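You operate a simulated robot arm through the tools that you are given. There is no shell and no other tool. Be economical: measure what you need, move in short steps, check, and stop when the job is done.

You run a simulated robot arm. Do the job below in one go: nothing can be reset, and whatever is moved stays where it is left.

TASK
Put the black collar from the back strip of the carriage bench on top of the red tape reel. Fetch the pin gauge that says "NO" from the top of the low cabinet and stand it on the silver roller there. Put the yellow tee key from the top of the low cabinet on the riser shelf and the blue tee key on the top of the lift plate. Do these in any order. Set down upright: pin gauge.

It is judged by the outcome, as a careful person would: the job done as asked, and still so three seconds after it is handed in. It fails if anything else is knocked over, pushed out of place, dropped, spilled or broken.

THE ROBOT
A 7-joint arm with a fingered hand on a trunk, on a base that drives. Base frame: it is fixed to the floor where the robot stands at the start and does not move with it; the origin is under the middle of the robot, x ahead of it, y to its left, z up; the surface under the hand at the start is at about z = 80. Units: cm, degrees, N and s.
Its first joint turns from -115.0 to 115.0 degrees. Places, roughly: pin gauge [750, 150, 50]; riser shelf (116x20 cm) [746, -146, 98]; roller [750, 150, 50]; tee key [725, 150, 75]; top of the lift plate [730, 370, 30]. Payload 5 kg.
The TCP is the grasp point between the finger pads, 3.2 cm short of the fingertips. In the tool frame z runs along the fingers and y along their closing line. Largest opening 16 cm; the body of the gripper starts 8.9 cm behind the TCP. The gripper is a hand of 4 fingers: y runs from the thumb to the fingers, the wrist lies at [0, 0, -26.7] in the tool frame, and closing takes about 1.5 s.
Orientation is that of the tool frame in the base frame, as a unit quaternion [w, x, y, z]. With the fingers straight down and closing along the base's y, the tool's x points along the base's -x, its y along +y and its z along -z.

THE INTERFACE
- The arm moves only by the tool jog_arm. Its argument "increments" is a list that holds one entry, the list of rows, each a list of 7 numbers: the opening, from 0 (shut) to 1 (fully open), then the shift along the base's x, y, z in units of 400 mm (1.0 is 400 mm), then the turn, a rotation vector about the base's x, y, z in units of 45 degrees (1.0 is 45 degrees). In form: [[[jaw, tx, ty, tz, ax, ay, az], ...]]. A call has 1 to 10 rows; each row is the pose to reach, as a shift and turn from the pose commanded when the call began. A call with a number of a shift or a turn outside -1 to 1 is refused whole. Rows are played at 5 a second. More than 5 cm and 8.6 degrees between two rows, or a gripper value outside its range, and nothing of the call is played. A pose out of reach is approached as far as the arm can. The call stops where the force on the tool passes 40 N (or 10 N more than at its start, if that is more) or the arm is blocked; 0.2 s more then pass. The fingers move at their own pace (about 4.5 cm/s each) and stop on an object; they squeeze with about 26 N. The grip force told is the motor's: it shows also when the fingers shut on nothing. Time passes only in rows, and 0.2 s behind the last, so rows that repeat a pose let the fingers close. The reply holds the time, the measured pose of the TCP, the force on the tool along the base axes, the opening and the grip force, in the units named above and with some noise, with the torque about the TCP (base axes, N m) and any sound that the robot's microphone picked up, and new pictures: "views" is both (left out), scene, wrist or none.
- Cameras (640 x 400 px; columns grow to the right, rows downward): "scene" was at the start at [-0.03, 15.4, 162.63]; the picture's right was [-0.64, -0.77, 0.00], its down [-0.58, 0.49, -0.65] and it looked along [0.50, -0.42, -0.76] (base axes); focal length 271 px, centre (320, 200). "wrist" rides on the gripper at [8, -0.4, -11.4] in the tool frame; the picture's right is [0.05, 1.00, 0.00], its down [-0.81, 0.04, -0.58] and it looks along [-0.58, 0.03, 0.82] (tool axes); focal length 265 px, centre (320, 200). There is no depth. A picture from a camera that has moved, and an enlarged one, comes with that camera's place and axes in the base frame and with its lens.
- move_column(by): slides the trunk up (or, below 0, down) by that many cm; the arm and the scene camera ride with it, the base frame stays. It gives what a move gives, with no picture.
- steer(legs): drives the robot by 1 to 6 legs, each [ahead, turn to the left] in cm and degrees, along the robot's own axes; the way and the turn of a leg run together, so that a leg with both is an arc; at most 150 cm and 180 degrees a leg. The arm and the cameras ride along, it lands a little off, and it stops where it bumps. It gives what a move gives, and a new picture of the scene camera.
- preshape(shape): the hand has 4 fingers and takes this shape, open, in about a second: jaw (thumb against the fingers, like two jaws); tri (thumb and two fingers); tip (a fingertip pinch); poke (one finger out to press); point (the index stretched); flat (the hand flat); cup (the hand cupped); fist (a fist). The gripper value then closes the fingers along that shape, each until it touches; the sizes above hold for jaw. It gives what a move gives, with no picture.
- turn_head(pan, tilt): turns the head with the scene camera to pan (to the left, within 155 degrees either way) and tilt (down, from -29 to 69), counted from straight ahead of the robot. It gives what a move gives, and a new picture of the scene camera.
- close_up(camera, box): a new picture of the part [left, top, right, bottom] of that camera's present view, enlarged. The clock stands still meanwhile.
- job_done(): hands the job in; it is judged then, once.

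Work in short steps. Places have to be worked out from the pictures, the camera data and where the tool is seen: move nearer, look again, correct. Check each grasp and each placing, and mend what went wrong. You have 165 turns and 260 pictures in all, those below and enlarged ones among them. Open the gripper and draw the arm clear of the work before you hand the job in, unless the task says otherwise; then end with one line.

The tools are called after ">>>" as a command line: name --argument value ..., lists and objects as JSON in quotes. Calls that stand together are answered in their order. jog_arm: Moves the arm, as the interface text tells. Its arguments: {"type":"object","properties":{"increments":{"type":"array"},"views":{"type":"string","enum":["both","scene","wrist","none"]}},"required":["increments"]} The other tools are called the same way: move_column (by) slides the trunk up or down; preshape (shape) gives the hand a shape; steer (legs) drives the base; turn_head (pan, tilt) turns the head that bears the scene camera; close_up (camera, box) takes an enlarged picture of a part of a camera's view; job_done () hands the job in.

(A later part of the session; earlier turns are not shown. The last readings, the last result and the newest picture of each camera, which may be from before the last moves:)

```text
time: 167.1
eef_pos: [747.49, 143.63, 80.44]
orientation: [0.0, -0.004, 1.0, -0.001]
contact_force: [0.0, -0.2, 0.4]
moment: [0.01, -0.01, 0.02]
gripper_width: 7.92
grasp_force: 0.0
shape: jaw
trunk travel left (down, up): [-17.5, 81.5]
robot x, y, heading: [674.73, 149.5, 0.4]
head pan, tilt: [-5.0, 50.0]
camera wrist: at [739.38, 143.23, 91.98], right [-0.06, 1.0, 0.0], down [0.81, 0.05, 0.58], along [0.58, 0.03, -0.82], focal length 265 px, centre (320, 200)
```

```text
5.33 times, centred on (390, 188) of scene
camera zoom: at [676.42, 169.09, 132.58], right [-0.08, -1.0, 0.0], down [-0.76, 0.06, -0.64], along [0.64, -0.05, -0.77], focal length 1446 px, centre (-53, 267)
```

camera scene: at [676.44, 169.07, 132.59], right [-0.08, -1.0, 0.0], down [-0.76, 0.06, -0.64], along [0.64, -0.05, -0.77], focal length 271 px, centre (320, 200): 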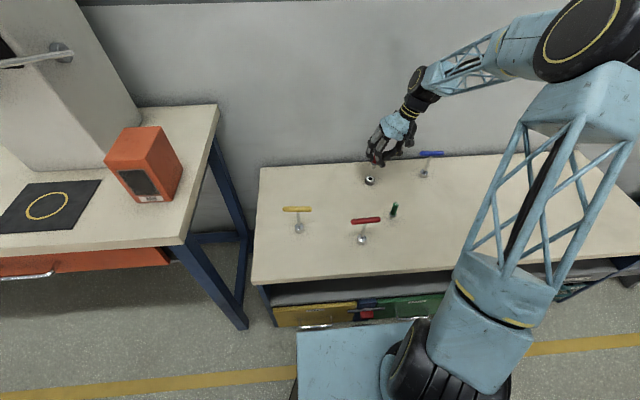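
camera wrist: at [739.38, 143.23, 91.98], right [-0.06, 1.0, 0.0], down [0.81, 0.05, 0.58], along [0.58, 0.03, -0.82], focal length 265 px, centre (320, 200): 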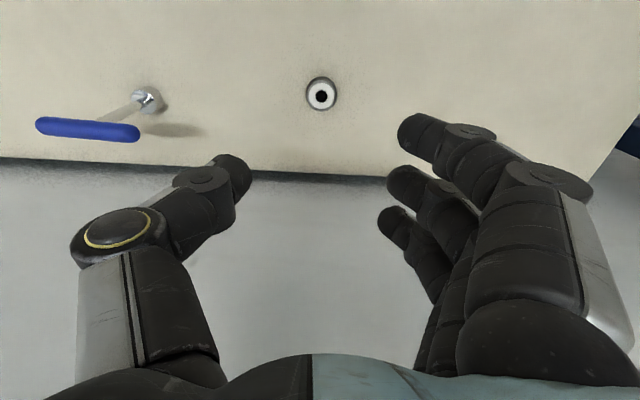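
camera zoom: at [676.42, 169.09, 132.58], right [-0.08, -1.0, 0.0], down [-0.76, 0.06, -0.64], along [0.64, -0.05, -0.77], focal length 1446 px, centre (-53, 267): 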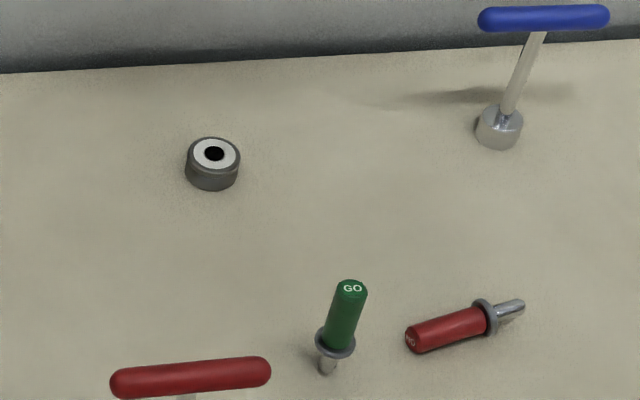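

The gauge lies on the bench near (732, 130), axis roughly along y with its label end toward +y; nothing else was disturbed. I'll regrasp it across its handle (jaws closing along x) so it can later be turned upright. Move above while yawing -75° in two calls.

>>> jog_arm --increments '[[[0.5, -0.04, -0.03, 0, 0, 0, -0.18], [0.5, -0.1, -0.08, 0, 0, 0, -0.36], [0.5, -0.16, -0.14, 0, 0, 0, -0.54], [0.5, -0.22, -0.19, 0, 0, 0, -0.72], [0.5, -0.3, -0.25, 0, 0, 0, -0.9]]]' --views "none"

>>> jog_arm --increments '[[[0.5, -0.03, -0.03, 0, 0, 0, -0.18], [0.5, -0.06, -0.05, 0, 0, 0, -0.36], [0.5, -0.0775, -0.075, 0, 0, 0, -0.54], [0.5, -0.0775, -0.075, -0.05, 0, 0, -0.72], [0.5, -0.0775, -0.075, -0.1, 0, 0, -0.767], [0.5, -0.0775, -0.075, -0.1, 0, 0, -0.767]]]' --views "both"

```text
time: 168.3
eef_pos: [735.7, 133.81, 80.55]
orientation: [0.0, 0.344, 0.939, 0.0]
contact_force: [-0.1, 0.3, -0.3]
moment: [0.01, 0.05, 0.0]
gripper_width: 7.9
grasp_force: 0.0
shape: jaw
trunk travel left (down, up): [-17.5, 81.5]
robot x, y, heading: [674.75, 149.74, 0.4]
head pan, tilt: [-5.0, 50.0]
```

```text
time: 169.7
eef_pos: [732.37, 130.7, 76.42]
orientation: [-0.001, 0.606, 0.795, -0.001]
contact_force: [-0.1, 0.3, 0.3]
moment: [0.0, 0.01, 0.0]
gripper_width: 7.94
grasp_force: 0.1
shape: jaw
trunk travel left (down, up): [-17.5, 81.5]
robot x, y, heading: [675.09, 149.18, 0.3]
head pan, tilt: [-5.0, 50.0]
camera scene: at [676.43, 169.08, 132.59], right [-0.08, -1.0, 0.0], down [-0.76, 0.06, -0.64], along [0.64, -0.05, -0.77], focal length 271 px, centre (320, 200)
camera wrist: at [729.81, 138.42, 88.08], right [0.95, 0.31, 0.0], down [0.26, -0.77, 0.58], along [0.18, -0.55, -0.82], focal length 265 px, centre (320, 200)
```

scene: 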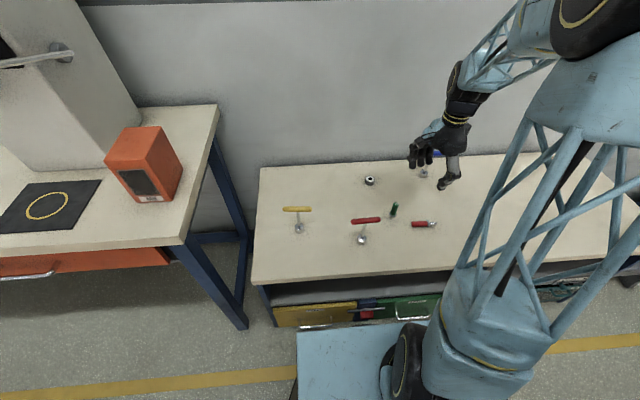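
wrist: 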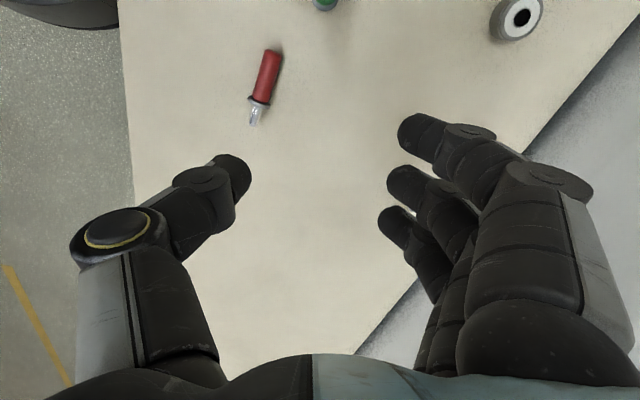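

The gauge has rolled toward the front edge (now x≈726). Follow it with the hand and check whether it's still moving.

>>> jog_arm --increments '[[[0.6, -0.1, -0.02, -0.05, 0, 0, -0.1], [0.6, -0.16, -0.03, -0.1, 0, 0, -0.2]]]' --views "both"

```text
time: 170.3
eef_pos: [726.09, 129.53, 72.61]
orientation: [0.0, 0.667, 0.745, 0.001]
contact_force: [0.3, 0.8, -0.9]
moment: [0.01, 0.03, -0.01]
gripper_width: 9.55
grasp_force: 0.1
shape: jaw
trunk travel left (down, up): [-17.5, 81.5]
robot x, y, heading: [674.73, 149.31, 0.6]
head pan, tilt: [-5.0, 50.0]
camera scene: at [676.42, 169.09, 132.59], right [-0.08, -1.0, 0.0], down [-0.76, 0.06, -0.64], along [0.64, -0.05, -0.77], focal length 271 px, centre (320, 200)
camera wrist: at [724.71, 137.65, 84.06], right [0.99, 0.16, 0.0], down [0.13, -0.81, 0.58], along [0.09, -0.57, -0.82], focal length 265 px, centre (320, 200)
```

scene: 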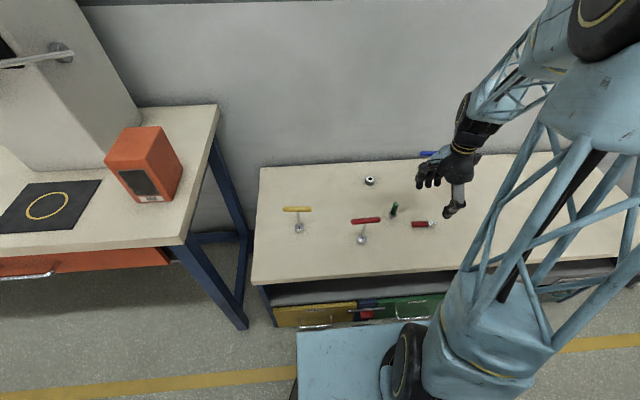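
wrist: 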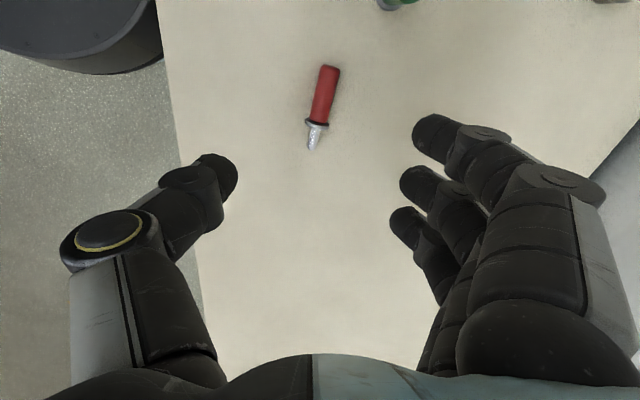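

It is at rest at (726, 133.4)→(725.6, 125.2). Align yaw (-10.5°), centre on the handle, and go down to z≈64.

>>> jog_arm --increments '[[[0.55, 0, 0.03, -0.05, 0, 0, -0.12], [0.5, 0, 0.045, -0.12, 0, 0, -0.233], [0.5, 0, 0.045, -0.21, 0, 0, -0.233], [0.5, 0, 0.045, -0.21, 0, 0, -0.233]]]' --views "wrist"

```text
time: 171.3
eef_pos: [726.2, 131.34, 63.9]
orientation: [-0.002, 0.733, 0.681, -0.001]
contact_force: [0.6, 0.2, 0.3]
moment: [0.04, 0.02, 0.0]
gripper_width: 8.06
grasp_force: 0.0
shape: jaw
trunk travel left (down, up): [-17.5, 81.5]
robot x, y, heading: [674.89, 149.22, 0.8]
head pan, tilt: [-5.0, 50.0]
camera wrist: at [726.2, 139.42, 75.55], right [1.0, -0.02, 0.0], down [-0.02, -0.82, 0.58], along [-0.01, -0.58, -0.82], focal length 265 px, centre (320, 200)
```

wrist: 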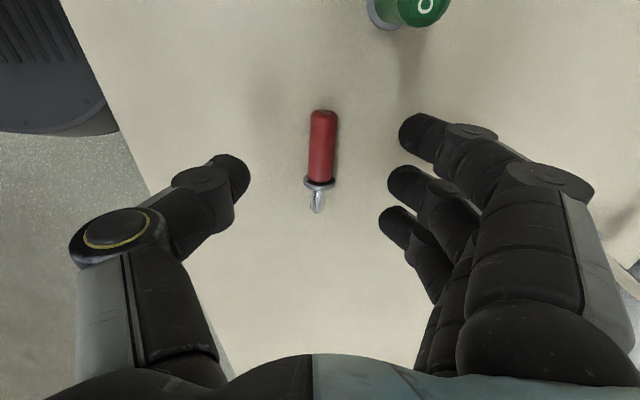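

Aligned. Lower to z≈59.2 and check.

>>> jog_arm --increments '[[[0.45, -0.003, 0, -0.05, 0, 0, 0], [0.4, -0.003, 0, -0.1, 0, 0, 0], [0.35, -0.003, 0, -0.1175, 0, 0, 0], [0.35, -0.003, 0, -0.1175, 0, 0, 0]]]' --views "wrist"

```text
time: 172.3
eef_pos: [725.83, 131.24, 59.32]
orientation: [0.0, 0.731, 0.682, -0.001]
contact_force: [1.3, -0.6, 5.5]
moment: [-0.02, -0.22, -0.02]
gripper_width: 5.68
grasp_force: 0.0
shape: jaw
trunk travel left (down, up): [-17.5, 81.5]
robot x, y, heading: [674.89, 149.44, 0.3]
head pan, tilt: [-5.0, 50.0]
camera wrist: at [725.9, 139.36, 70.85], right [1.0, -0.02, 0.0], down [-0.02, -0.82, 0.58], along [-0.01, -0.58, -0.82], focal length 265 px, centre (320, 200)
```

wrist: 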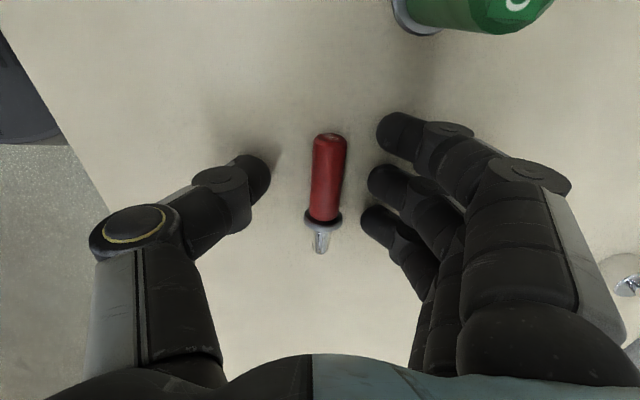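

Fingertips just touch the bench; raise 0.3, shift +0.3 in y, and close.

>>> jog_arm --increments '[[[0.35, 0, 0.007, 0.008, 0, 0, 0], [0.25, 0, 0.007, 0.008, 0, 0, 0], [0.15, 0, 0.007, 0.008, 0, 0, 0], [0.05, 0, 0.007, 0.008, 0, 0, 0], [0.0, 0, 0.007, 0.008, 0, 0, 0], [0.0, 0, 0.007, 0.008, 0, 0, 0], [0.0, 0, 0.007, 0.008, 0, 0, 0]]]' --views "wrist"

```text
time: 173.9
eef_pos: [725.97, 131.53, 59.72]
orientation: [-0.001, 0.732, 0.682, -0.001]
contact_force: [-0.2, 0.8, -0.7]
moment: [0.0, -0.01, -0.03]
gripper_width: 0.92
grasp_force: 26.1
shape: jaw
trunk travel left (down, up): [-17.5, 81.5]
robot x, y, heading: [674.92, 148.88, 0.6]
head pan, tilt: [-5.0, 50.0]
camera wrist: at [725.89, 139.66, 71.18], right [1.0, -0.02, 0.0], down [-0.02, -0.82, 0.58], along [-0.01, -0.58, -0.82], focal length 265 px, centre (320, 200)
```

wrist: 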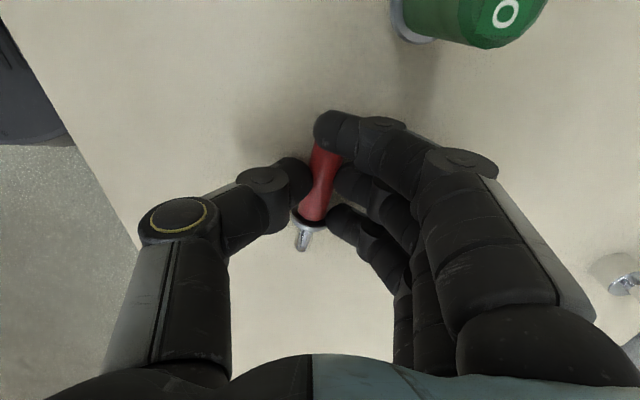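

Firm grip with three fingers against the thumb. Lift to z≈85.

>>> jog_arm --increments '[[[0.0, 0, 0, 0.06, 0, 0, 0], [0.0, 0, 0, 0.16, 0, 0, 0], [0.0, 0, 0, 0.28, 0, 0, 0], [0.0, 0, 0, 0.4, 0, 0, 0], [0.0, 0, 0, 0.52, 0, 0, 0], [0.0, 0, 0, 0.64, 0, 0, 0]]]' --views "wrist"

>>> close_up --camera "wrist" --box '[240, 90, 400, 270]'

```text
time: 175.3
eef_pos: [725.9, 131.52, 85.33]
orientation: [-0.001, 0.732, 0.681, 0.0]
contact_force: [0.4, -1.6, -0.8]
moment: [0.03, 0.08, 0.01]
gripper_width: 0.89
grasp_force: 25.9
shape: jaw
trunk travel left (down, up): [-17.5, 81.5]
robot x, y, heading: [675.16, 149.3, 0.2]
head pan, tilt: [-5.0, 50.0]
camera wrist: at [725.93, 139.67, 96.74], right [1.0, -0.02, 0.0], down [-0.02, -0.82, 0.58], along [-0.01, -0.58, -0.82], focal length 265 px, centre (320, 200)
```

wrist: 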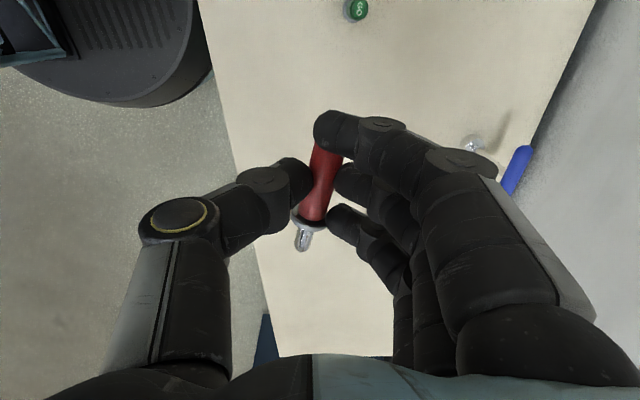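

```text
2.22 times, centred on (320, 180) of wrist
camera zoom: at [725.93, 139.67, 96.74], right [1.0, -0.02, 0.0], down [-0.02, -0.82, 0.58], along [-0.01, -0.58, -0.82], focal length 590 px, centre (320, 244)
```

zoom: 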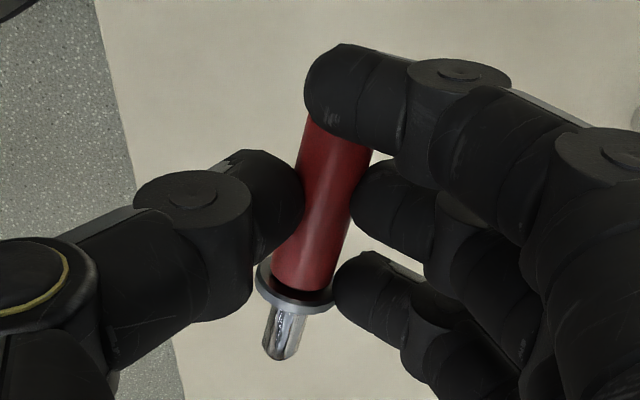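

Gauge lies ~9.5° rotated in the grip plane. Now pitch the hand 45° about its closing axis (first half of turning it upright).

>>> jog_arm --increments '[[[0.0, 0.02, 0, 0.02, 0.165, -0.012, 0], [0.0, 0.04, 0, 0.04, 0.33, -0.024, 0], [0.0, 0.06, 0, 0.06, 0.5, -0.036, 0], [0.0, 0.08, 0.02, 0.08, 0.665, -0.048, 0], [0.0, 0.1, 0.04, 0.1, 0.83, -0.06, 0], [0.0, 0.12, 0.06, 0.12, 0.997, -0.073, 0], [0.0, 0.12, 0.06, 0.12, 0.997, -0.073, 0]]]' --views "scene"

```text
time: 176.9
eef_pos: [730.88, 133.87, 90.14]
orientation: [-0.261, 0.676, 0.629, 0.28]
contact_force: [-0.1, 0.2, -1.0]
moment: [0.01, 0.03, 0.0]
gripper_width: 0.89
grasp_force: 25.7
shape: jaw
trunk travel left (down, up): [-17.5, 81.5]
robot x, y, heading: [674.78, 149.21, 0.3]
head pan, tilt: [-5.0, 50.0]
camera scene: at [676.43, 169.06, 132.59], right [-0.08, -1.0, 0.0], down [-0.76, 0.06, -0.64], along [0.64, -0.05, -0.77], focal length 271 px, centre (320, 200)
```

scene: 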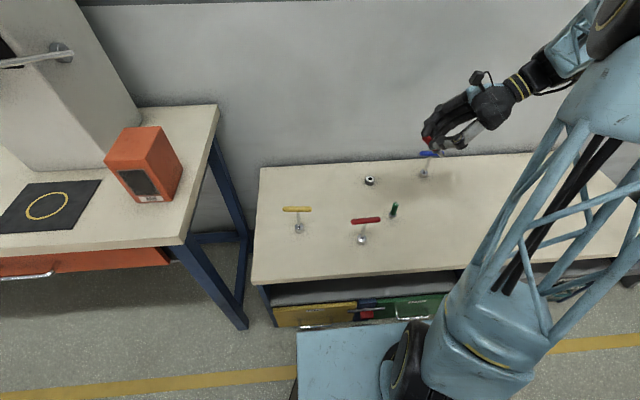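

Second half of the pitch.

>>> jog_arm --increments '[[[0.0, 0.02, 0.02, 0, 0.165, -0.012, 0], [0.0, 0.04, 0.04, 0, 0.33, -0.024, 0], [0.0, 0.06, 0.06, 0, 0.5, -0.036, 0], [0.0, 0.08, 0.08, 0, 0.665, -0.048, 0], [0.0, 0.1, 0.1, 0, 0.83, -0.06, 0], [0.0, 0.12, 0.12, 0, 0.997, -0.073, 0], [0.0, 0.12, 0.12, 0, 0.997, -0.073, 0]]]' --views "both"

```text
time: 178.5
eef_pos: [735.53, 138.76, 90.12]
orientation: [-0.482, 0.518, 0.482, 0.518]
contact_force: [0.1, -0.2, -1.4]
moment: [0.0, 0.0, 0.01]
gripper_width: 0.87
grasp_force: 25.7
shape: jaw
trunk travel left (down, up): [-17.5, 81.5]
robot x, y, heading: [674.74, 149.08, 0.5]
head pan, tilt: [-5.0, 50.0]
camera scene: at [676.43, 169.06, 132.59], right [-0.08, -1.0, 0.0], down [-0.76, 0.06, -0.64], along [0.64, -0.05, -0.77], focal length 271 px, centre (320, 200)
camera wrist: at [734.17, 127.5, 98.29], right [1.0, -0.07, 0.05], down [0.0, -0.58, -0.82], along [0.09, 0.81, -0.58], focal length 265 px, centre (320, 200)
```

scene: 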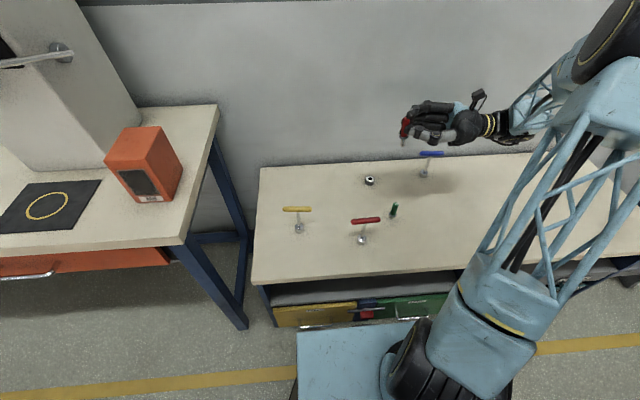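
wrist: 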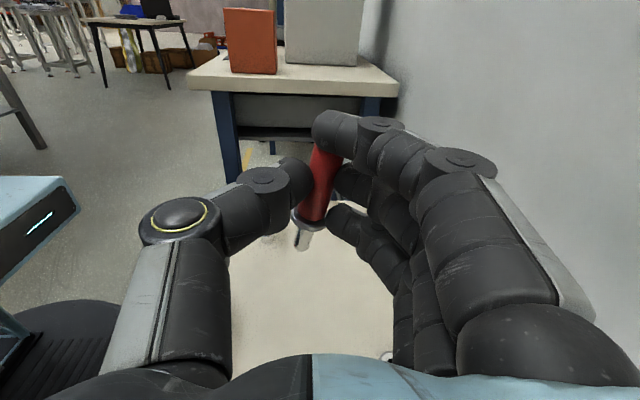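

Now roll -9.5° about the finger axis to make the gauge vertical.

>>> jog_arm --increments '[[[0.0, 0, 0, 0, -0.0074, -0.105, 0], [0.0, 0, 0, 0, -0.0148, -0.21, 0], [0.0, 0, 0, 0, -0.0148, -0.21, 0]]]' --views "none"

>>> jog_arm --increments '[[[0.0, 0.04, 0.0, -0.05, 0, 0, -0.15], [0.0, 0.09, 0.02, -0.1, 0, 0, -0.3], [0.0, 0.15, 0.04, -0.15, 0, 0, -0.45], [0.0, 0.2, 0.055, -0.22, 0, 0, -0.578], [0.0, 0.255, 0.055, -0.3, 0, 0, -0.578], [0.0, 0.255, 0.055, -0.3, 0, 0, -0.578]]]' --views "both"

>>> close_up --camera "scene" --box '[340, 110, 436, 186]'

```text
time: 179.3
eef_pos: [735.48, 138.79, 90.24]
orientation: [-0.437, 0.476, 0.524, 0.555]
contact_force: [-0.2, -0.7, -0.4]
moment: [-0.03, -0.04, -0.01]
gripper_width: 0.88
grasp_force: 25.9
shape: jaw
trunk travel left (down, up): [-17.5, 81.5]
robot x, y, heading: [674.99, 149.49, 0.3]
head pan, tilt: [-5.0, 50.0]
```

```text
time: 180.7
eef_pos: [745.88, 141.17, 78.08]
orientation: [-0.3, 0.582, 0.402, 0.64]
contact_force: [-0.5, 0.7, -0.1]
moment: [-0.04, -0.01, -0.02]
gripper_width: 0.86
grasp_force: 25.9
shape: jaw
trunk travel left (down, up): [-17.5, 81.5]
robot x, y, heading: [674.65, 148.98, 0.4]
head pan, tilt: [-5.0, 50.0]
camera scene: at [676.44, 169.07, 132.6], right [-0.08, -1.0, 0.0], down [-0.76, 0.06, -0.64], along [0.64, -0.05, -0.77], focal length 271 px, centre (320, 200)
camera wrist: at [738.38, 132.17, 86.07], right [0.84, -0.49, 0.22], down [-0.14, -0.59, -0.8], along [0.52, 0.64, -0.56], focal length 265 px, centre (320, 200)
```

scene: 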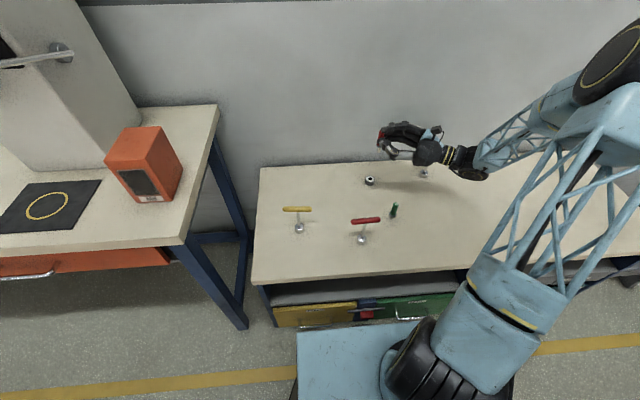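
wrist: 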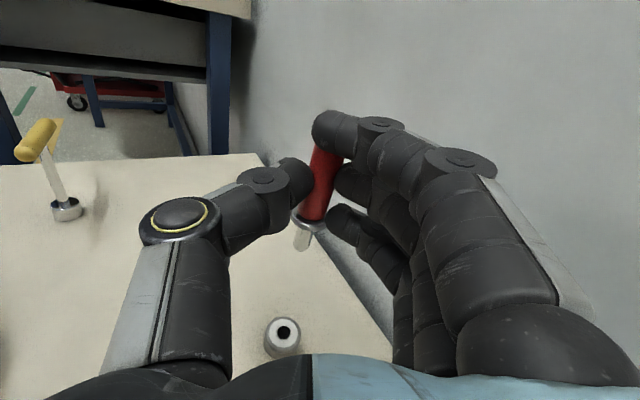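

```text
5.26 times, centred on (388, 148) of scene
camera zoom: at [676.44, 169.07, 132.6], right [-0.08, -1.0, 0.0], down [-0.76, 0.06, -0.64], along [0.64, -0.05, -0.77], focal length 1427 px, centre (-38, 474)
```

zoom: 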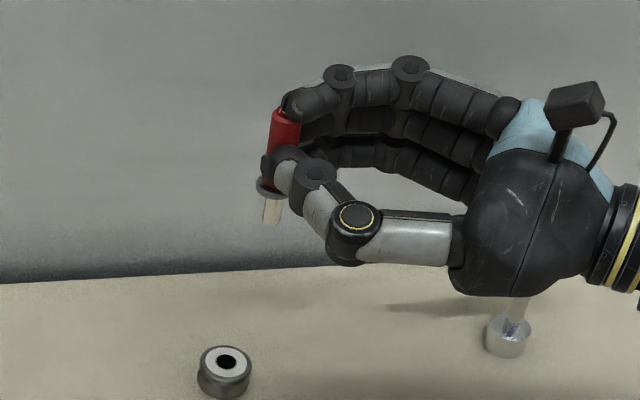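

Hand is horizontal with the gauge hanging vertical. Zoom to measure verticality.

>>> close_up --camera "scene" --box '[364, 126, 396, 158]'

>>> close_up --camera "wrist" --box '[250, 110, 378, 270]'

```text
12.50 times, centred on (380, 142) of scene
camera zoom: at [676.44, 169.07, 132.6], right [-0.08, -1.0, 0.0], down [-0.76, 0.06, -0.64], along [0.64, -0.05, -0.77], focal length 3389 px, centre (-430, 925)
```

zoom: 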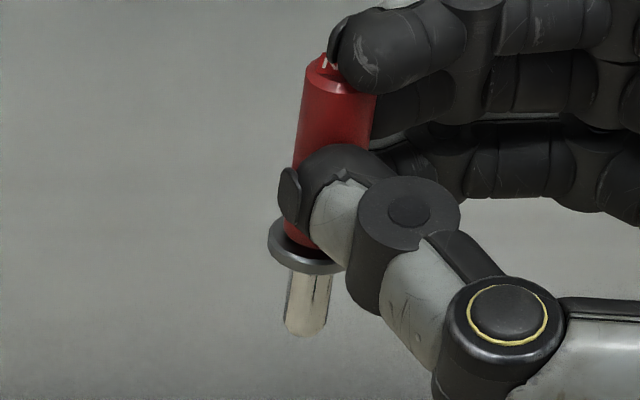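

```text
2.50 times, centred on (314, 190) of wrist
camera zoom: at [738.38, 132.17, 86.07], right [0.84, -0.49, 0.22], down [-0.14, -0.59, -0.8], along [0.52, 0.64, -0.56], focal length 664 px, centre (335, 225)
```

zoom: 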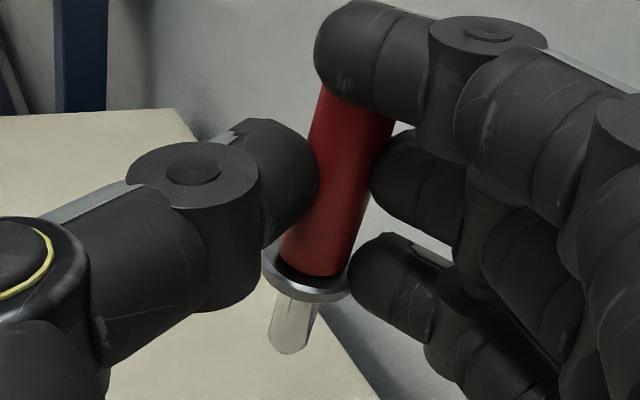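

Wrist view shows it vertical sideways; scene shows the top leaning ~3.5° forward. Pitch to correct, then descend 9 cm.

>>> jog_arm --increments '[[[0.0, 0, 0, 0, 0.036, -0.021, 0], [0.0, 0, 0, -0.05, 0.0715, -0.041, 0], [0.0, 0, 0, -0.12, 0.0715, -0.041, 0], [0.0, 0, 0, -0.18, 0.0715, -0.041, 0], [0.0, 0, 0, -0.22, 0.0715, -0.041, 0], [0.0, 0, 0, -0.22, 0.0715, -0.041, 0]]]' --views "both"

>>> close_up --camera "scene" --box '[352, 146, 400, 186]'

>>> close_up --camera "wrist" --box '[220, 180, 380, 300]'

```text
time: 182.1
eef_pos: [745.86, 140.88, 69.23]
orientation: [-0.311, 0.563, 0.389, 0.659]
contact_force: [0.2, -1.0, 0.0]
moment: [0.01, 0.02, 0.04]
gripper_width: 0.86
grasp_force: 25.7
shape: jaw
trunk travel left (down, up): [-17.5, 81.5]
robot x, y, heading: [674.73, 149.06, 0.6]
head pan, tilt: [-5.0, 50.0]
camera scene: at [676.43, 169.06, 132.59], right [-0.08, -1.0, 0.0], down [-0.76, 0.06, -0.64], along [0.64, -0.05, -0.77], focal length 271 px, centre (320, 200)
camera wrist: at [738.22, 131.65, 76.52], right [0.84, -0.5, 0.22], down [-0.11, -0.54, -0.83], along [0.54, 0.67, -0.51], focal length 265 px, centre (320, 200)
```

scene: 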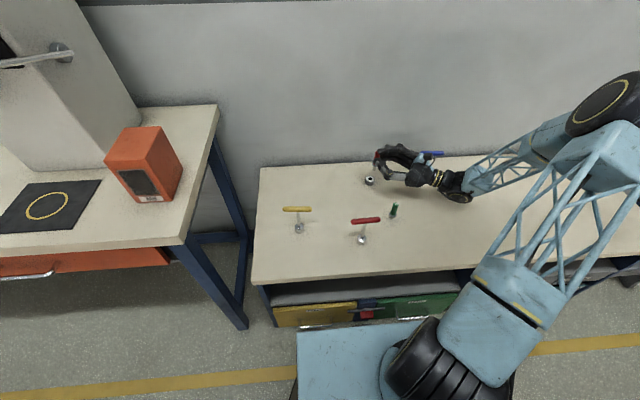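
wrist: 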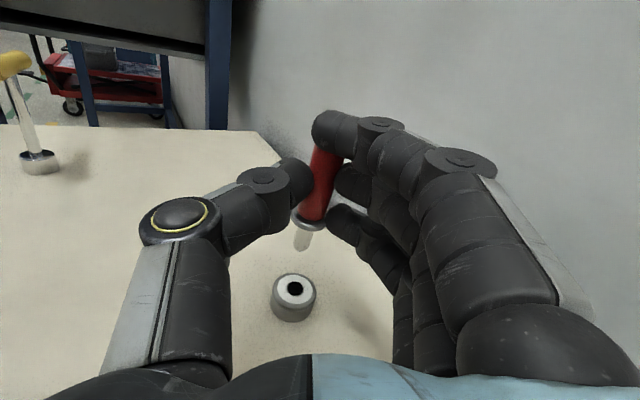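

```text
10.00 times, centred on (376, 166) of scene
camera zoom: at [676.43, 169.06, 132.59], right [-0.08, -1.0, 0.0], down [-0.76, 0.06, -0.64], along [0.64, -0.05, -0.77], focal length 2712 px, centre (-240, 540)
```

zoom: 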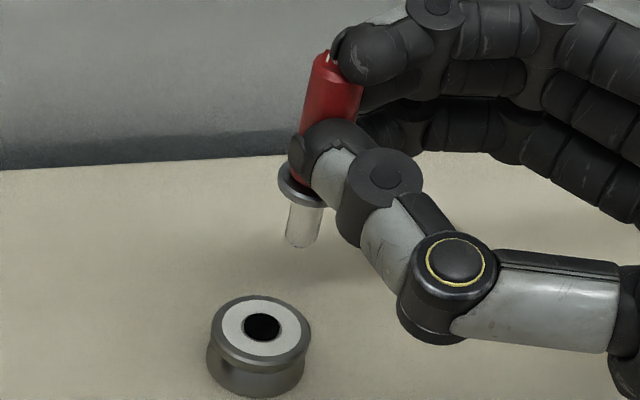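

```text
3.33 times, centred on (300, 240) of wrist
camera zoom: at [738.22, 131.65, 76.52], right [0.84, -0.5, 0.22], down [-0.11, -0.54, -0.83], along [0.54, 0.67, -0.51], focal length 885 px, centre (387, 67)
```

zoom: 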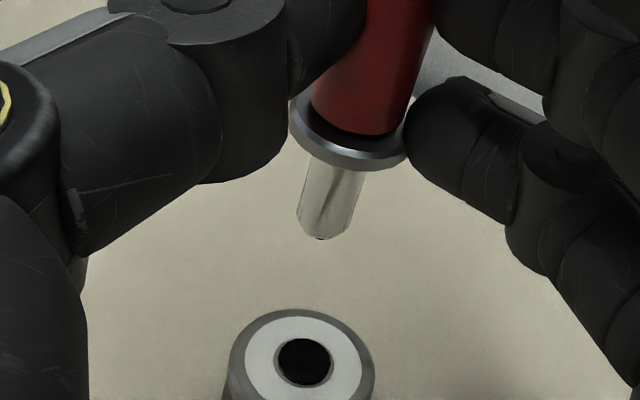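

Triangulated: tip (747.3, 143.5, 63.2), bore (748.0, 143.95, 58.0). Shift (+0.7, +0.45) and lower 4.3 cm.

>>> jog_arm --increments '[[[0.0, 0.0175, 0.011, 0, 0, 0, 0], [0.0, 0.0175, 0.011, -0.04, 0, 0, 0], [0.0, 0.0175, 0.011, -0.08, 0, 0, 0], [0.0, 0.0175, 0.011, -0.108, 0, 0, 0], [0.0, 0.0175, 0.011, -0.108, 0, 0, 0]]]' --views "none"

>>> close_up --camera "scene" --box '[356, 158, 388, 184]'

>>> close_up --camera "wrist" --box '[240, 200, 360, 290]'

```text
time: 183.3
eef_pos: [746.51, 141.47, 64.92]
orientation: [-0.31, 0.563, 0.388, 0.66]
contact_force: [-0.1, 0.2, -0.7]
moment: [-0.02, -0.02, 0.01]
gripper_width: 0.85
grasp_force: 26.1
shape: jaw
trunk travel left (down, up): [-17.5, 81.5]
robot x, y, heading: [674.9, 149.51, 0.4]
head pan, tilt: [-5.0, 50.0]
```

```text
15.38 times, centred on (372, 171) of scene
camera zoom: at [676.43, 169.06, 132.59], right [-0.08, -1.0, 0.0], down [-0.76, 0.06, -0.64], along [0.64, -0.05, -0.77], focal length 4172 px, centre (-480, 646)
```

zoom: 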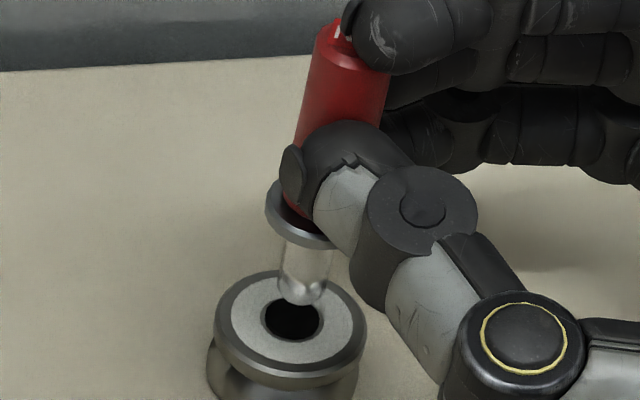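

```text
4.44 times, centred on (300, 245) of wrist
camera zoom: at [738.89, 132.12, 72.19], right [0.84, -0.5, 0.21], down [-0.11, -0.54, -0.83], along [0.54, 0.67, -0.51], focal length 1180 px, centre (409, 0)
```

zoom: 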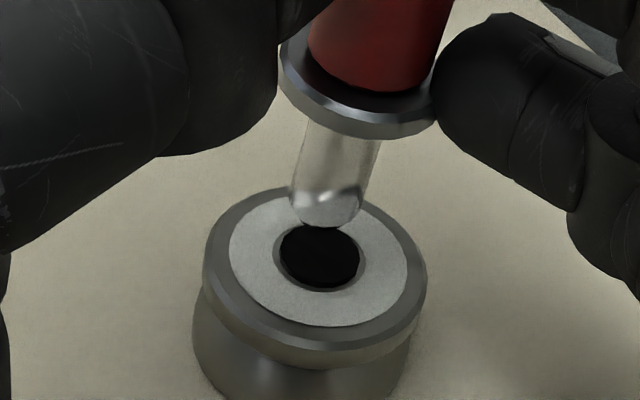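

Two clear views. Remaining gap ≈1 cm; nudge (+0.1, +0.05) and lower 0.6.

>>> jog_arm --increments '[[[0.0, 0.0025, 0.001, -0.007, 0, 0, 0], [0.0, 0.0025, 0.001, -0.015, 0, 0, 0], [0.0, 0.0025, 0.001, -0.015, 0, 0, 0]]]' --views "none"

>>> close_up --camera "scene" --box '[356, 158, 388, 184]'

>>> close_up --camera "wrist" --box '[240, 200, 360, 290]'

```text
time: 184.1
eef_pos: [746.51, 141.39, 64.31]
orientation: [-0.309, 0.562, 0.389, 0.661]
contact_force: [0.6, 0.7, -1.3]
moment: [-0.02, -0.01, -0.02]
gripper_width: 0.88
grasp_force: 26.0
shape: jaw
trunk travel left (down, up): [-17.5, 81.5]
robot x, y, heading: [674.74, 149.32, 0.2]
head pan, tilt: [-5.0, 50.0]
```

```text
15.38 times, centred on (372, 171) of scene
camera zoom: at [676.43, 169.07, 132.59], right [-0.08, -1.0, 0.0], down [-0.76, 0.06, -0.64], along [0.64, -0.05, -0.77], focal length 4172 px, centre (-480, 646)
```

zoom: 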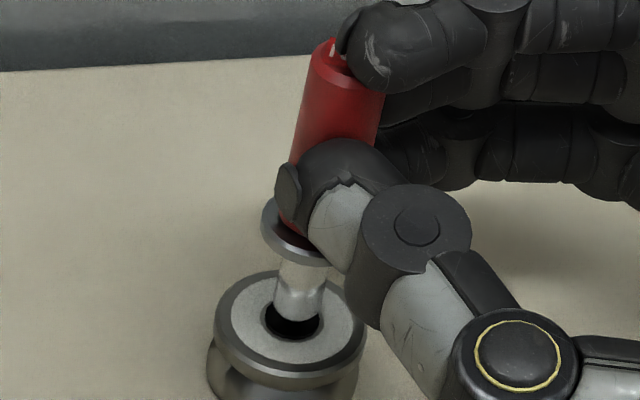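

```text
4.44 times, centred on (300, 245) of wrist
camera zoom: at [738.93, 132.14, 71.57], right [0.84, -0.5, 0.22], down [-0.11, -0.54, -0.83], along [0.53, 0.67, -0.51], focal length 1180 px, centre (409, 0)
```

zoom: 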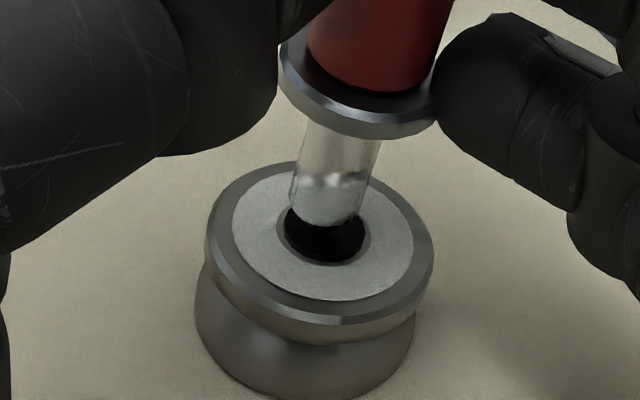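

Well aligned in both views. Lower another 0.6 cm gently.

>>> jog_arm --increments '[[[0.0, 0.0015, 0.0005, -0.006, 0, 0, 0], [0.0, 0.0015, 0.0005, -0.011, 0, 0, 0], [0.0, 0.0015, 0.0005, -0.015, 0, 0, 0], [0.0, 0.0015, 0.0005, -0.015, 0, 0, 0]]]' --views "none"

>>> close_up --camera "scene" --box '[356, 158, 388, 184]'

>>> close_up --camera "wrist" --box '[240, 200, 360, 290]'

```text
time: 185.1
eef_pos: [746.65, 141.53, 63.81]
orientation: [-0.309, 0.563, 0.388, 0.661]
contact_force: [-0.9, -0.6, 6.2]
moment: [0.11, -0.07, 0.03]
gripper_width: 0.86
grasp_force: 26.3
shape: jaw
trunk travel left (down, up): [-17.5, 81.5]
robot x, y, heading: [674.88, 149.17, 0.3]
head pan, tilt: [-5.0, 50.0]
```

```text
15.38 times, centred on (372, 171) of scene
camera zoom: at [676.38, 169.07, 132.6], right [-0.08, -1.0, 0.0], down [-0.76, 0.06, -0.64], along [0.64, -0.05, -0.77], focal length 4172 px, centre (-480, 646)
```

zoom: 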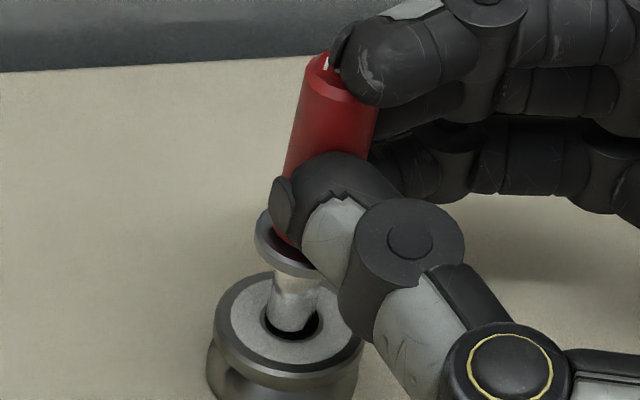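

```text
4.44 times, centred on (300, 245) of wrist
camera zoom: at [738.99, 132.2, 71.09], right [0.84, -0.5, 0.22], down [-0.11, -0.54, -0.83], along [0.54, 0.67, -0.51], focal length 1180 px, centre (409, 0)
```

zoom: 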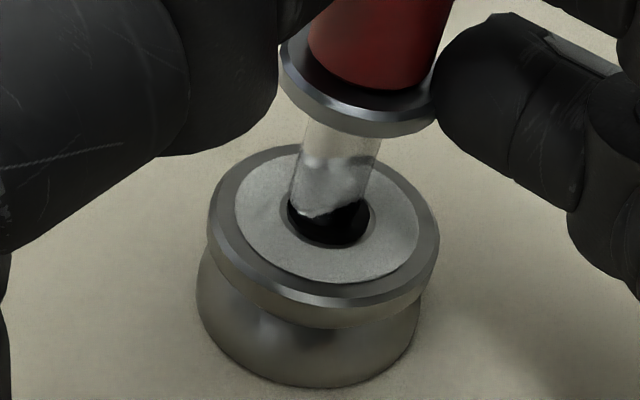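

Light contact. The stub's lower end mirrors the black bore, so rows are unreliable, but both sideways views show it within ~1 mm. Wiggle slightly (+0.06, -0.03) with light pressure.

>>> jog_arm --increments '[[[0.0, 0.0015, -0.001, 0, 0, 0, 0], [0.0, 0.003, -0.001, -0.002, 0, 0, 0], [0.0, 0.0015, -0.003, -0.002, 0, 0, 0], [0.0, 0.0, 0.0, -0.004, 0, 0, 0], [0.0, 0.001, -0.0005, -0.006, 0, 0, 0], [0.0, 0.001, -0.0005, -0.006, 0, 0, 0]]]' --views "none"

>>> close_up --camera "wrist" --box '[240, 200, 360, 290]'

>>> close_up --camera "scene" --box '[356, 158, 388, 184]'

```text
time: 186.5
eef_pos: [746.64, 141.6, 63.84]
orientation: [-0.31, 0.562, 0.389, 0.661]
contact_force: [-1.1, -1.9, 24.8]
moment: [0.48, -0.31, 0.02]
gripper_width: 0.83
grasp_force: 26.4
shape: jaw
trunk travel left (down, up): [-17.5, 81.5]
robot x, y, heading: [674.94, 149.56, 0.3]
head pan, tilt: [-5.0, 50.0]
```

```text
4.44 times, centred on (300, 245) of wrist
camera zoom: at [738.96, 132.17, 70.99], right [0.84, -0.5, 0.22], down [-0.11, -0.54, -0.83], along [0.54, 0.67, -0.51], focal length 1180 px, centre (409, 0)
```

zoom: 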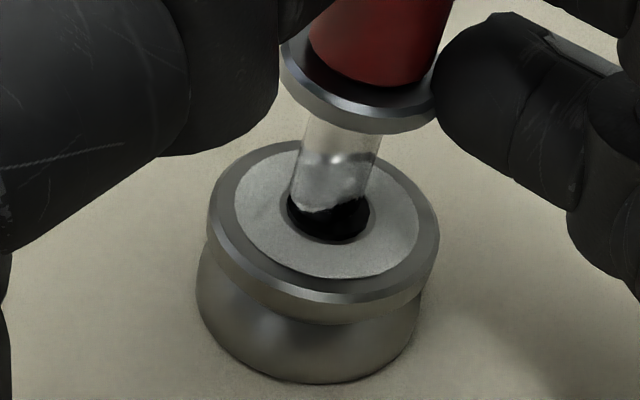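

```text
15.38 times, centred on (372, 171) of scene
camera zoom: at [676.27, 169.07, 132.61], right [-0.08, -1.0, 0.0], down [-0.76, 0.06, -0.64], along [0.64, -0.05, -0.77], focal length 4172 px, centre (-480, 646)
```

zoom: 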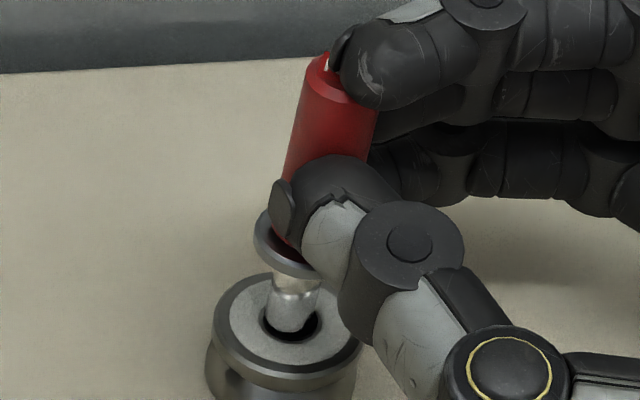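

It rests firmly on a solid top (25 N, no sinking), centred and vertical. Unload, then open slowly.

>>> jog_arm --increments '[[[0.0, 0, 0, 0.003, 0, 0, 0], [0.0, 0, 0, 0.0055, 0, 0, 0], [0.0, 0, 0, 0.0055, 0, 0, 0], [0.0, 0, 0, 0.0055, 0, 0, 0]]]' --views "none"

>>> close_up --camera "scene" --box '[356, 158, 388, 184]'

```text
time: 187.5
eef_pos: [746.57, 141.62, 63.76]
orientation: [-0.31, 0.563, 0.389, 0.66]
contact_force: [-1.2, -0.8, 16.7]
moment: [0.3, -0.2, 0.0]
gripper_width: 0.84
grasp_force: 26.6
shape: jaw
trunk travel left (down, up): [-17.5, 81.5]
robot x, y, heading: [674.73, 149.25, 0.3]
head pan, tilt: [-5.0, 50.0]
```

```text
15.38 times, centred on (372, 171) of scene
camera zoom: at [676.31, 169.07, 132.59], right [-0.08, -1.0, 0.0], down [-0.76, 0.06, -0.64], along [0.64, -0.05, -0.77], focal length 4172 px, centre (-480, 646)
```

zoom: 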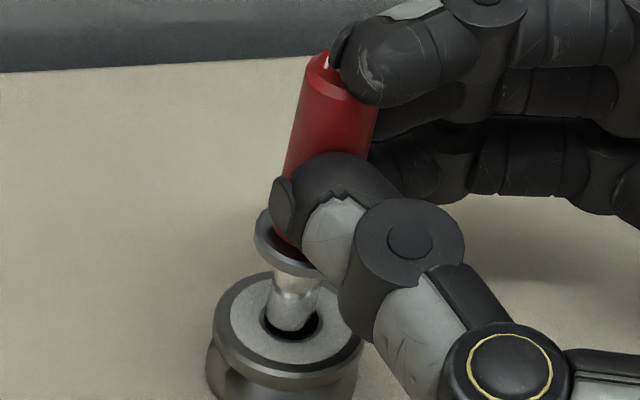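

Still 17 N; raise another 0.25 cm.

>>> jog_arm --increments '[[[0.0, 0, 0, 0.004, 0, 0, 0], [0.0, 0, 0, 0.0065, 0, 0, 0], [0.0, 0, 0, 0.0065, 0, 0, 0]]]' --views "none"

```text
time: 188.3
eef_pos: [746.74, 141.55, 63.92]
orientation: [-0.31, 0.563, 0.389, 0.66]
contact_force: [-0.4, 0.3, -0.2]
moment: [-0.01, 0.01, 0.01]
gripper_width: 0.83
grasp_force: 26.4
shape: jaw
trunk travel left (down, up): [-17.5, 81.5]
robot x, y, heading: [674.86, 149.43, 0.4]
head pan, tilt: [-5.0, 50.0]
```

Just unloaded. Lower 0.08 cm for light touch and open gradually.

>>> jog_arm --increments '[[[0.0, 0, 0, -0.002, 0, 0, 0], [0.0, 0, 0, -0.002, 0, 0, 0], [0.06, 0, 0, -0.002, 0, 0, 0], [0.07, 0, 0, -0.002, 0, 0, 0], [0.08, 0, 0, -0.002, 0, 0, 0], [0.09, 0, 0, -0.002, 0, 0, 0]]]' --views "none"

>>> close_up --camera "scene" --box '[356, 158, 388, 184]'

>>> close_up --camera "wrist" --box '[220, 100, 400, 280]'

```text
time: 189.7
eef_pos: [746.57, 141.49, 64.03]
orientation: [-0.309, 0.562, 0.389, 0.661]
contact_force: [0.8, -0.4, -0.9]
moment: [-0.02, 0.0, -0.02]
gripper_width: 1.4
grasp_force: 0.1
shape: jaw
trunk travel left (down, up): [-17.5, 81.5]
robot x, y, heading: [674.76, 149.23, 0.5]
head pan, tilt: [-5.0, 50.0]
```

```text
15.38 times, centred on (372, 171) of scene
camera zoom: at [676.42, 169.06, 132.59], right [-0.08, -1.0, 0.0], down [-0.76, 0.06, -0.64], along [0.64, -0.05, -0.77], focal length 4172 px, centre (-480, 646)
```

zoom: 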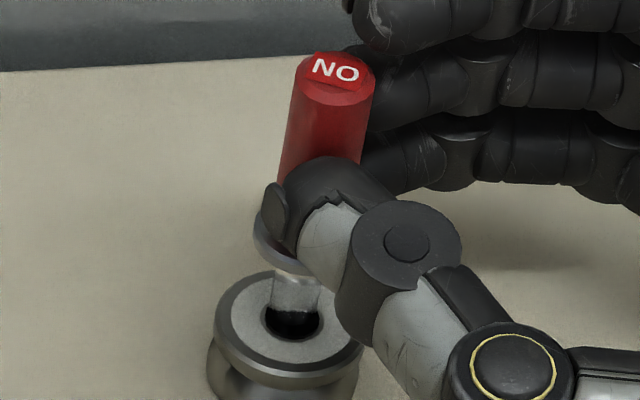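

```text
2.22 times, centred on (310, 190) of wrist
camera zoom: at [739.05, 132.15, 71.25], right [0.84, -0.5, 0.21], down [-0.11, -0.54, -0.83], along [0.53, 0.67, -0.51], focal length 590 px, centre (342, 222)
```

zoom: 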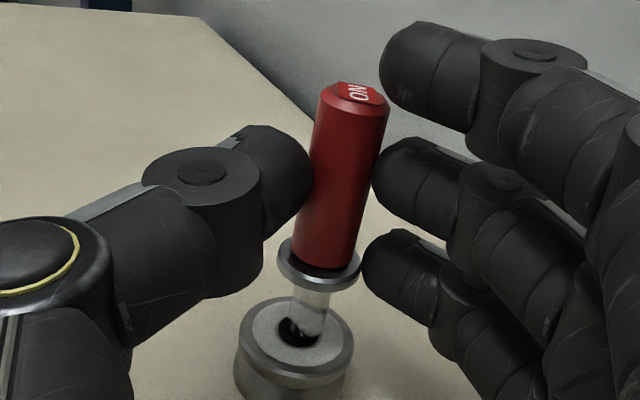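

It stands upright in the cage, fingers nearly off. Continue opening.

>>> jog_arm --increments '[[[0.1, 0, 0, 0, 0, 0, 0], [0.12, 0, 0, 0, 0, 0, 0], [0.14, 0, 0, 0, 0, 0, 0], [0.17, 0, 0, 0, 0, 0, 0], [0.2, 0, 0, 0, 0, 0, 0], [0.2, 0, 0, 0, 0, 0, 0]]]' --views "none"

>>> close_up --camera "scene" --box '[356, 158, 388, 184]'

>>> close_up --camera "wrist" --box '[220, 100, 400, 280]'

```text
time: 191.1
eef_pos: [746.63, 141.61, 64.08]
orientation: [-0.309, 0.563, 0.388, 0.661]
contact_force: [0.6, 0.5, -0.2]
moment: [0.0, 0.0, 0.01]
gripper_width: 3.13
grasp_force: 0.0
shape: jaw
trunk travel left (down, up): [-17.5, 81.5]
robot x, y, heading: [674.74, 149.36, 0.4]
head pan, tilt: [-5.0, 50.0]
```

```text
15.38 times, centred on (372, 171) of scene
camera zoom: at [676.42, 169.06, 132.59], right [-0.08, -1.0, 0.0], down [-0.76, 0.06, -0.64], along [0.64, -0.05, -0.77], focal length 4172 px, centre (-480, 646)
```

zoom: 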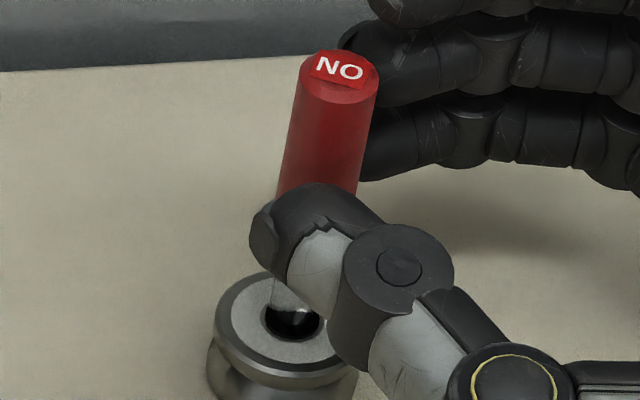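

```text
2.22 times, centred on (310, 190) of wrist
camera zoom: at [739.05, 132.15, 71.25], right [0.84, -0.5, 0.21], down [-0.11, -0.54, -0.83], along [0.53, 0.67, -0.51], focal length 590 px, centre (342, 222)
```

zoom: 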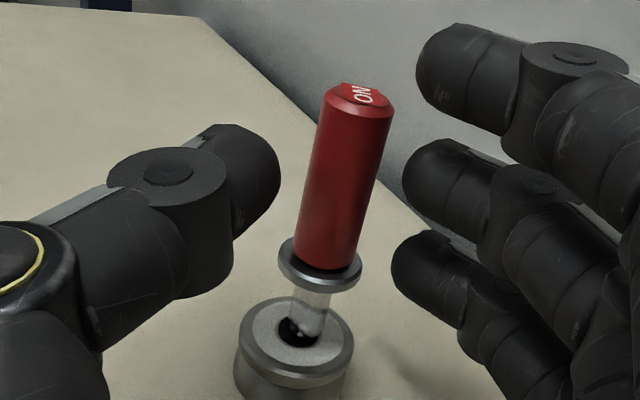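

It stands on its own. Open wider and retreat straight back along the finger direction.

>>> jog_arm --increments '[[[0.25, 0, 0, 0, 0, 0, 0], [0.35, 0, 0, 0, 0, 0, 0], [0.45, 0, 0, 0, 0, 0, 0], [0.45, -0.03, -0.052, 0, 0, 0, 0], [0.45, -0.06, -0.104, 0, 0, 0, 0], [0.45, -0.1, -0.173, 0, 0, 0, 0], [0.45, -0.14, -0.242, 0.0, 0, 0, 0], [0.45, -0.17, -0.294, 0.03, 0, 0, 0]]]' --views "wrist"

>>> close_up --camera "scene" --box '[330, 145, 450, 220]'

```text
time: 192.9
eef_pos: [739.82, 129.83, 65.12]
orientation: [-0.311, 0.563, 0.389, 0.66]
contact_force: [1.0, 0.3, -0.3]
moment: [0.01, -0.03, 0.04]
gripper_width: 7.12
grasp_force: 0.2
shape: jaw
trunk travel left (down, up): [-17.5, 81.5]
robot x, y, heading: [674.79, 149.7, 0.0]
head pan, tilt: [-5.0, 50.0]
camera wrist: at [732.28, 120.48, 72.49], right [0.84, -0.5, 0.21], down [-0.11, -0.54, -0.83], along [0.53, 0.67, -0.51], focal length 265 px, centre (320, 200)
```

wrist: 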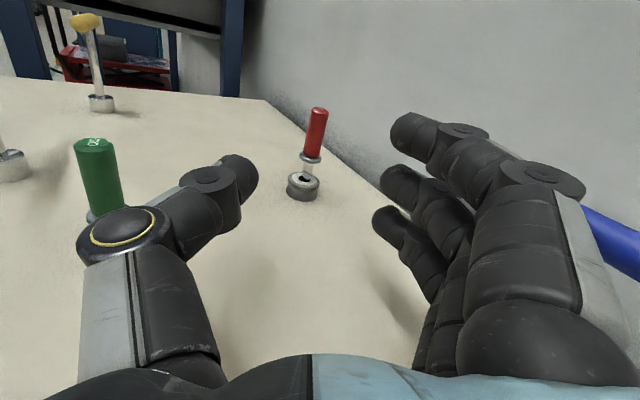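

```text
5.33 times, centred on (390, 182) of scene
camera zoom: at [676.44, 169.06, 132.59], right [-0.08, -1.0, 0.0], down [-0.76, 0.06, -0.64], along [0.64, -0.05, -0.77], focal length 1446 px, centre (-53, 293)
```

zoom: 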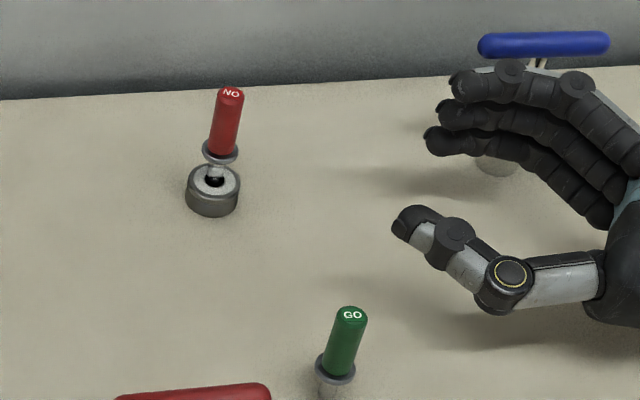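

The "NO" gauge stands upright on the roller. Raise the hand straight up, clear of the green gauge and blue key.

>>> jog_arm --increments '[[[0.45, -0.02, 0, 0.06, 0, 0, 0], [0.45, -0.03, 0, 0.16, 0, 0, 0], [0.45, -0.04, 0, 0.28, 0, 0, 0], [0.45, -0.06, 0, 0.4, 0, 0, 0], [0.45, -0.08, 0, 0.52, 0, 0, 0], [0.45, -0.1, 0, 0.62, 0, 0, 0]]]' --views "none"

>>> close_up --camera "scene" --box '[270, 140, 450, 250]'

```text
time: 194.3
eef_pos: [736.01, 129.66, 89.95]
orientation: [-0.31, 0.563, 0.389, 0.66]
contact_force: [0.5, 0.5, 0.0]
moment: [0.02, 0.0, 0.05]
gripper_width: 7.11
grasp_force: 0.1
shape: jaw
trunk travel left (down, up): [-17.5, 81.5]
robot x, y, heading: [674.62, 149.26, 0.4]
head pan, tilt: [-5.0, 50.0]
```

```text
3.56 times, centred on (360, 195) of scene
camera zoom: at [676.45, 169.04, 132.58], right [-0.08, -1.0, 0.0], down [-0.76, 0.06, -0.64], along [0.64, -0.05, -0.77], focal length 964 px, centre (178, 218)
```

zoom: 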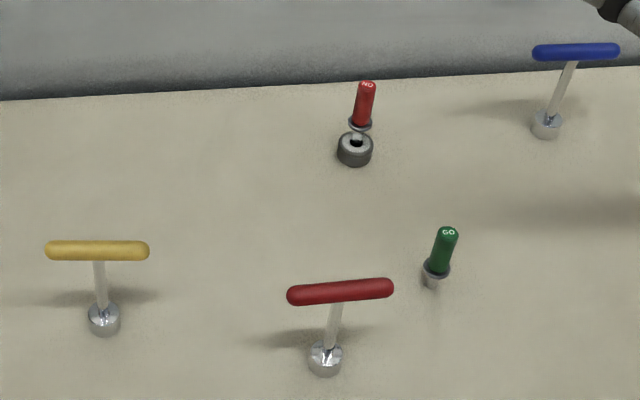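

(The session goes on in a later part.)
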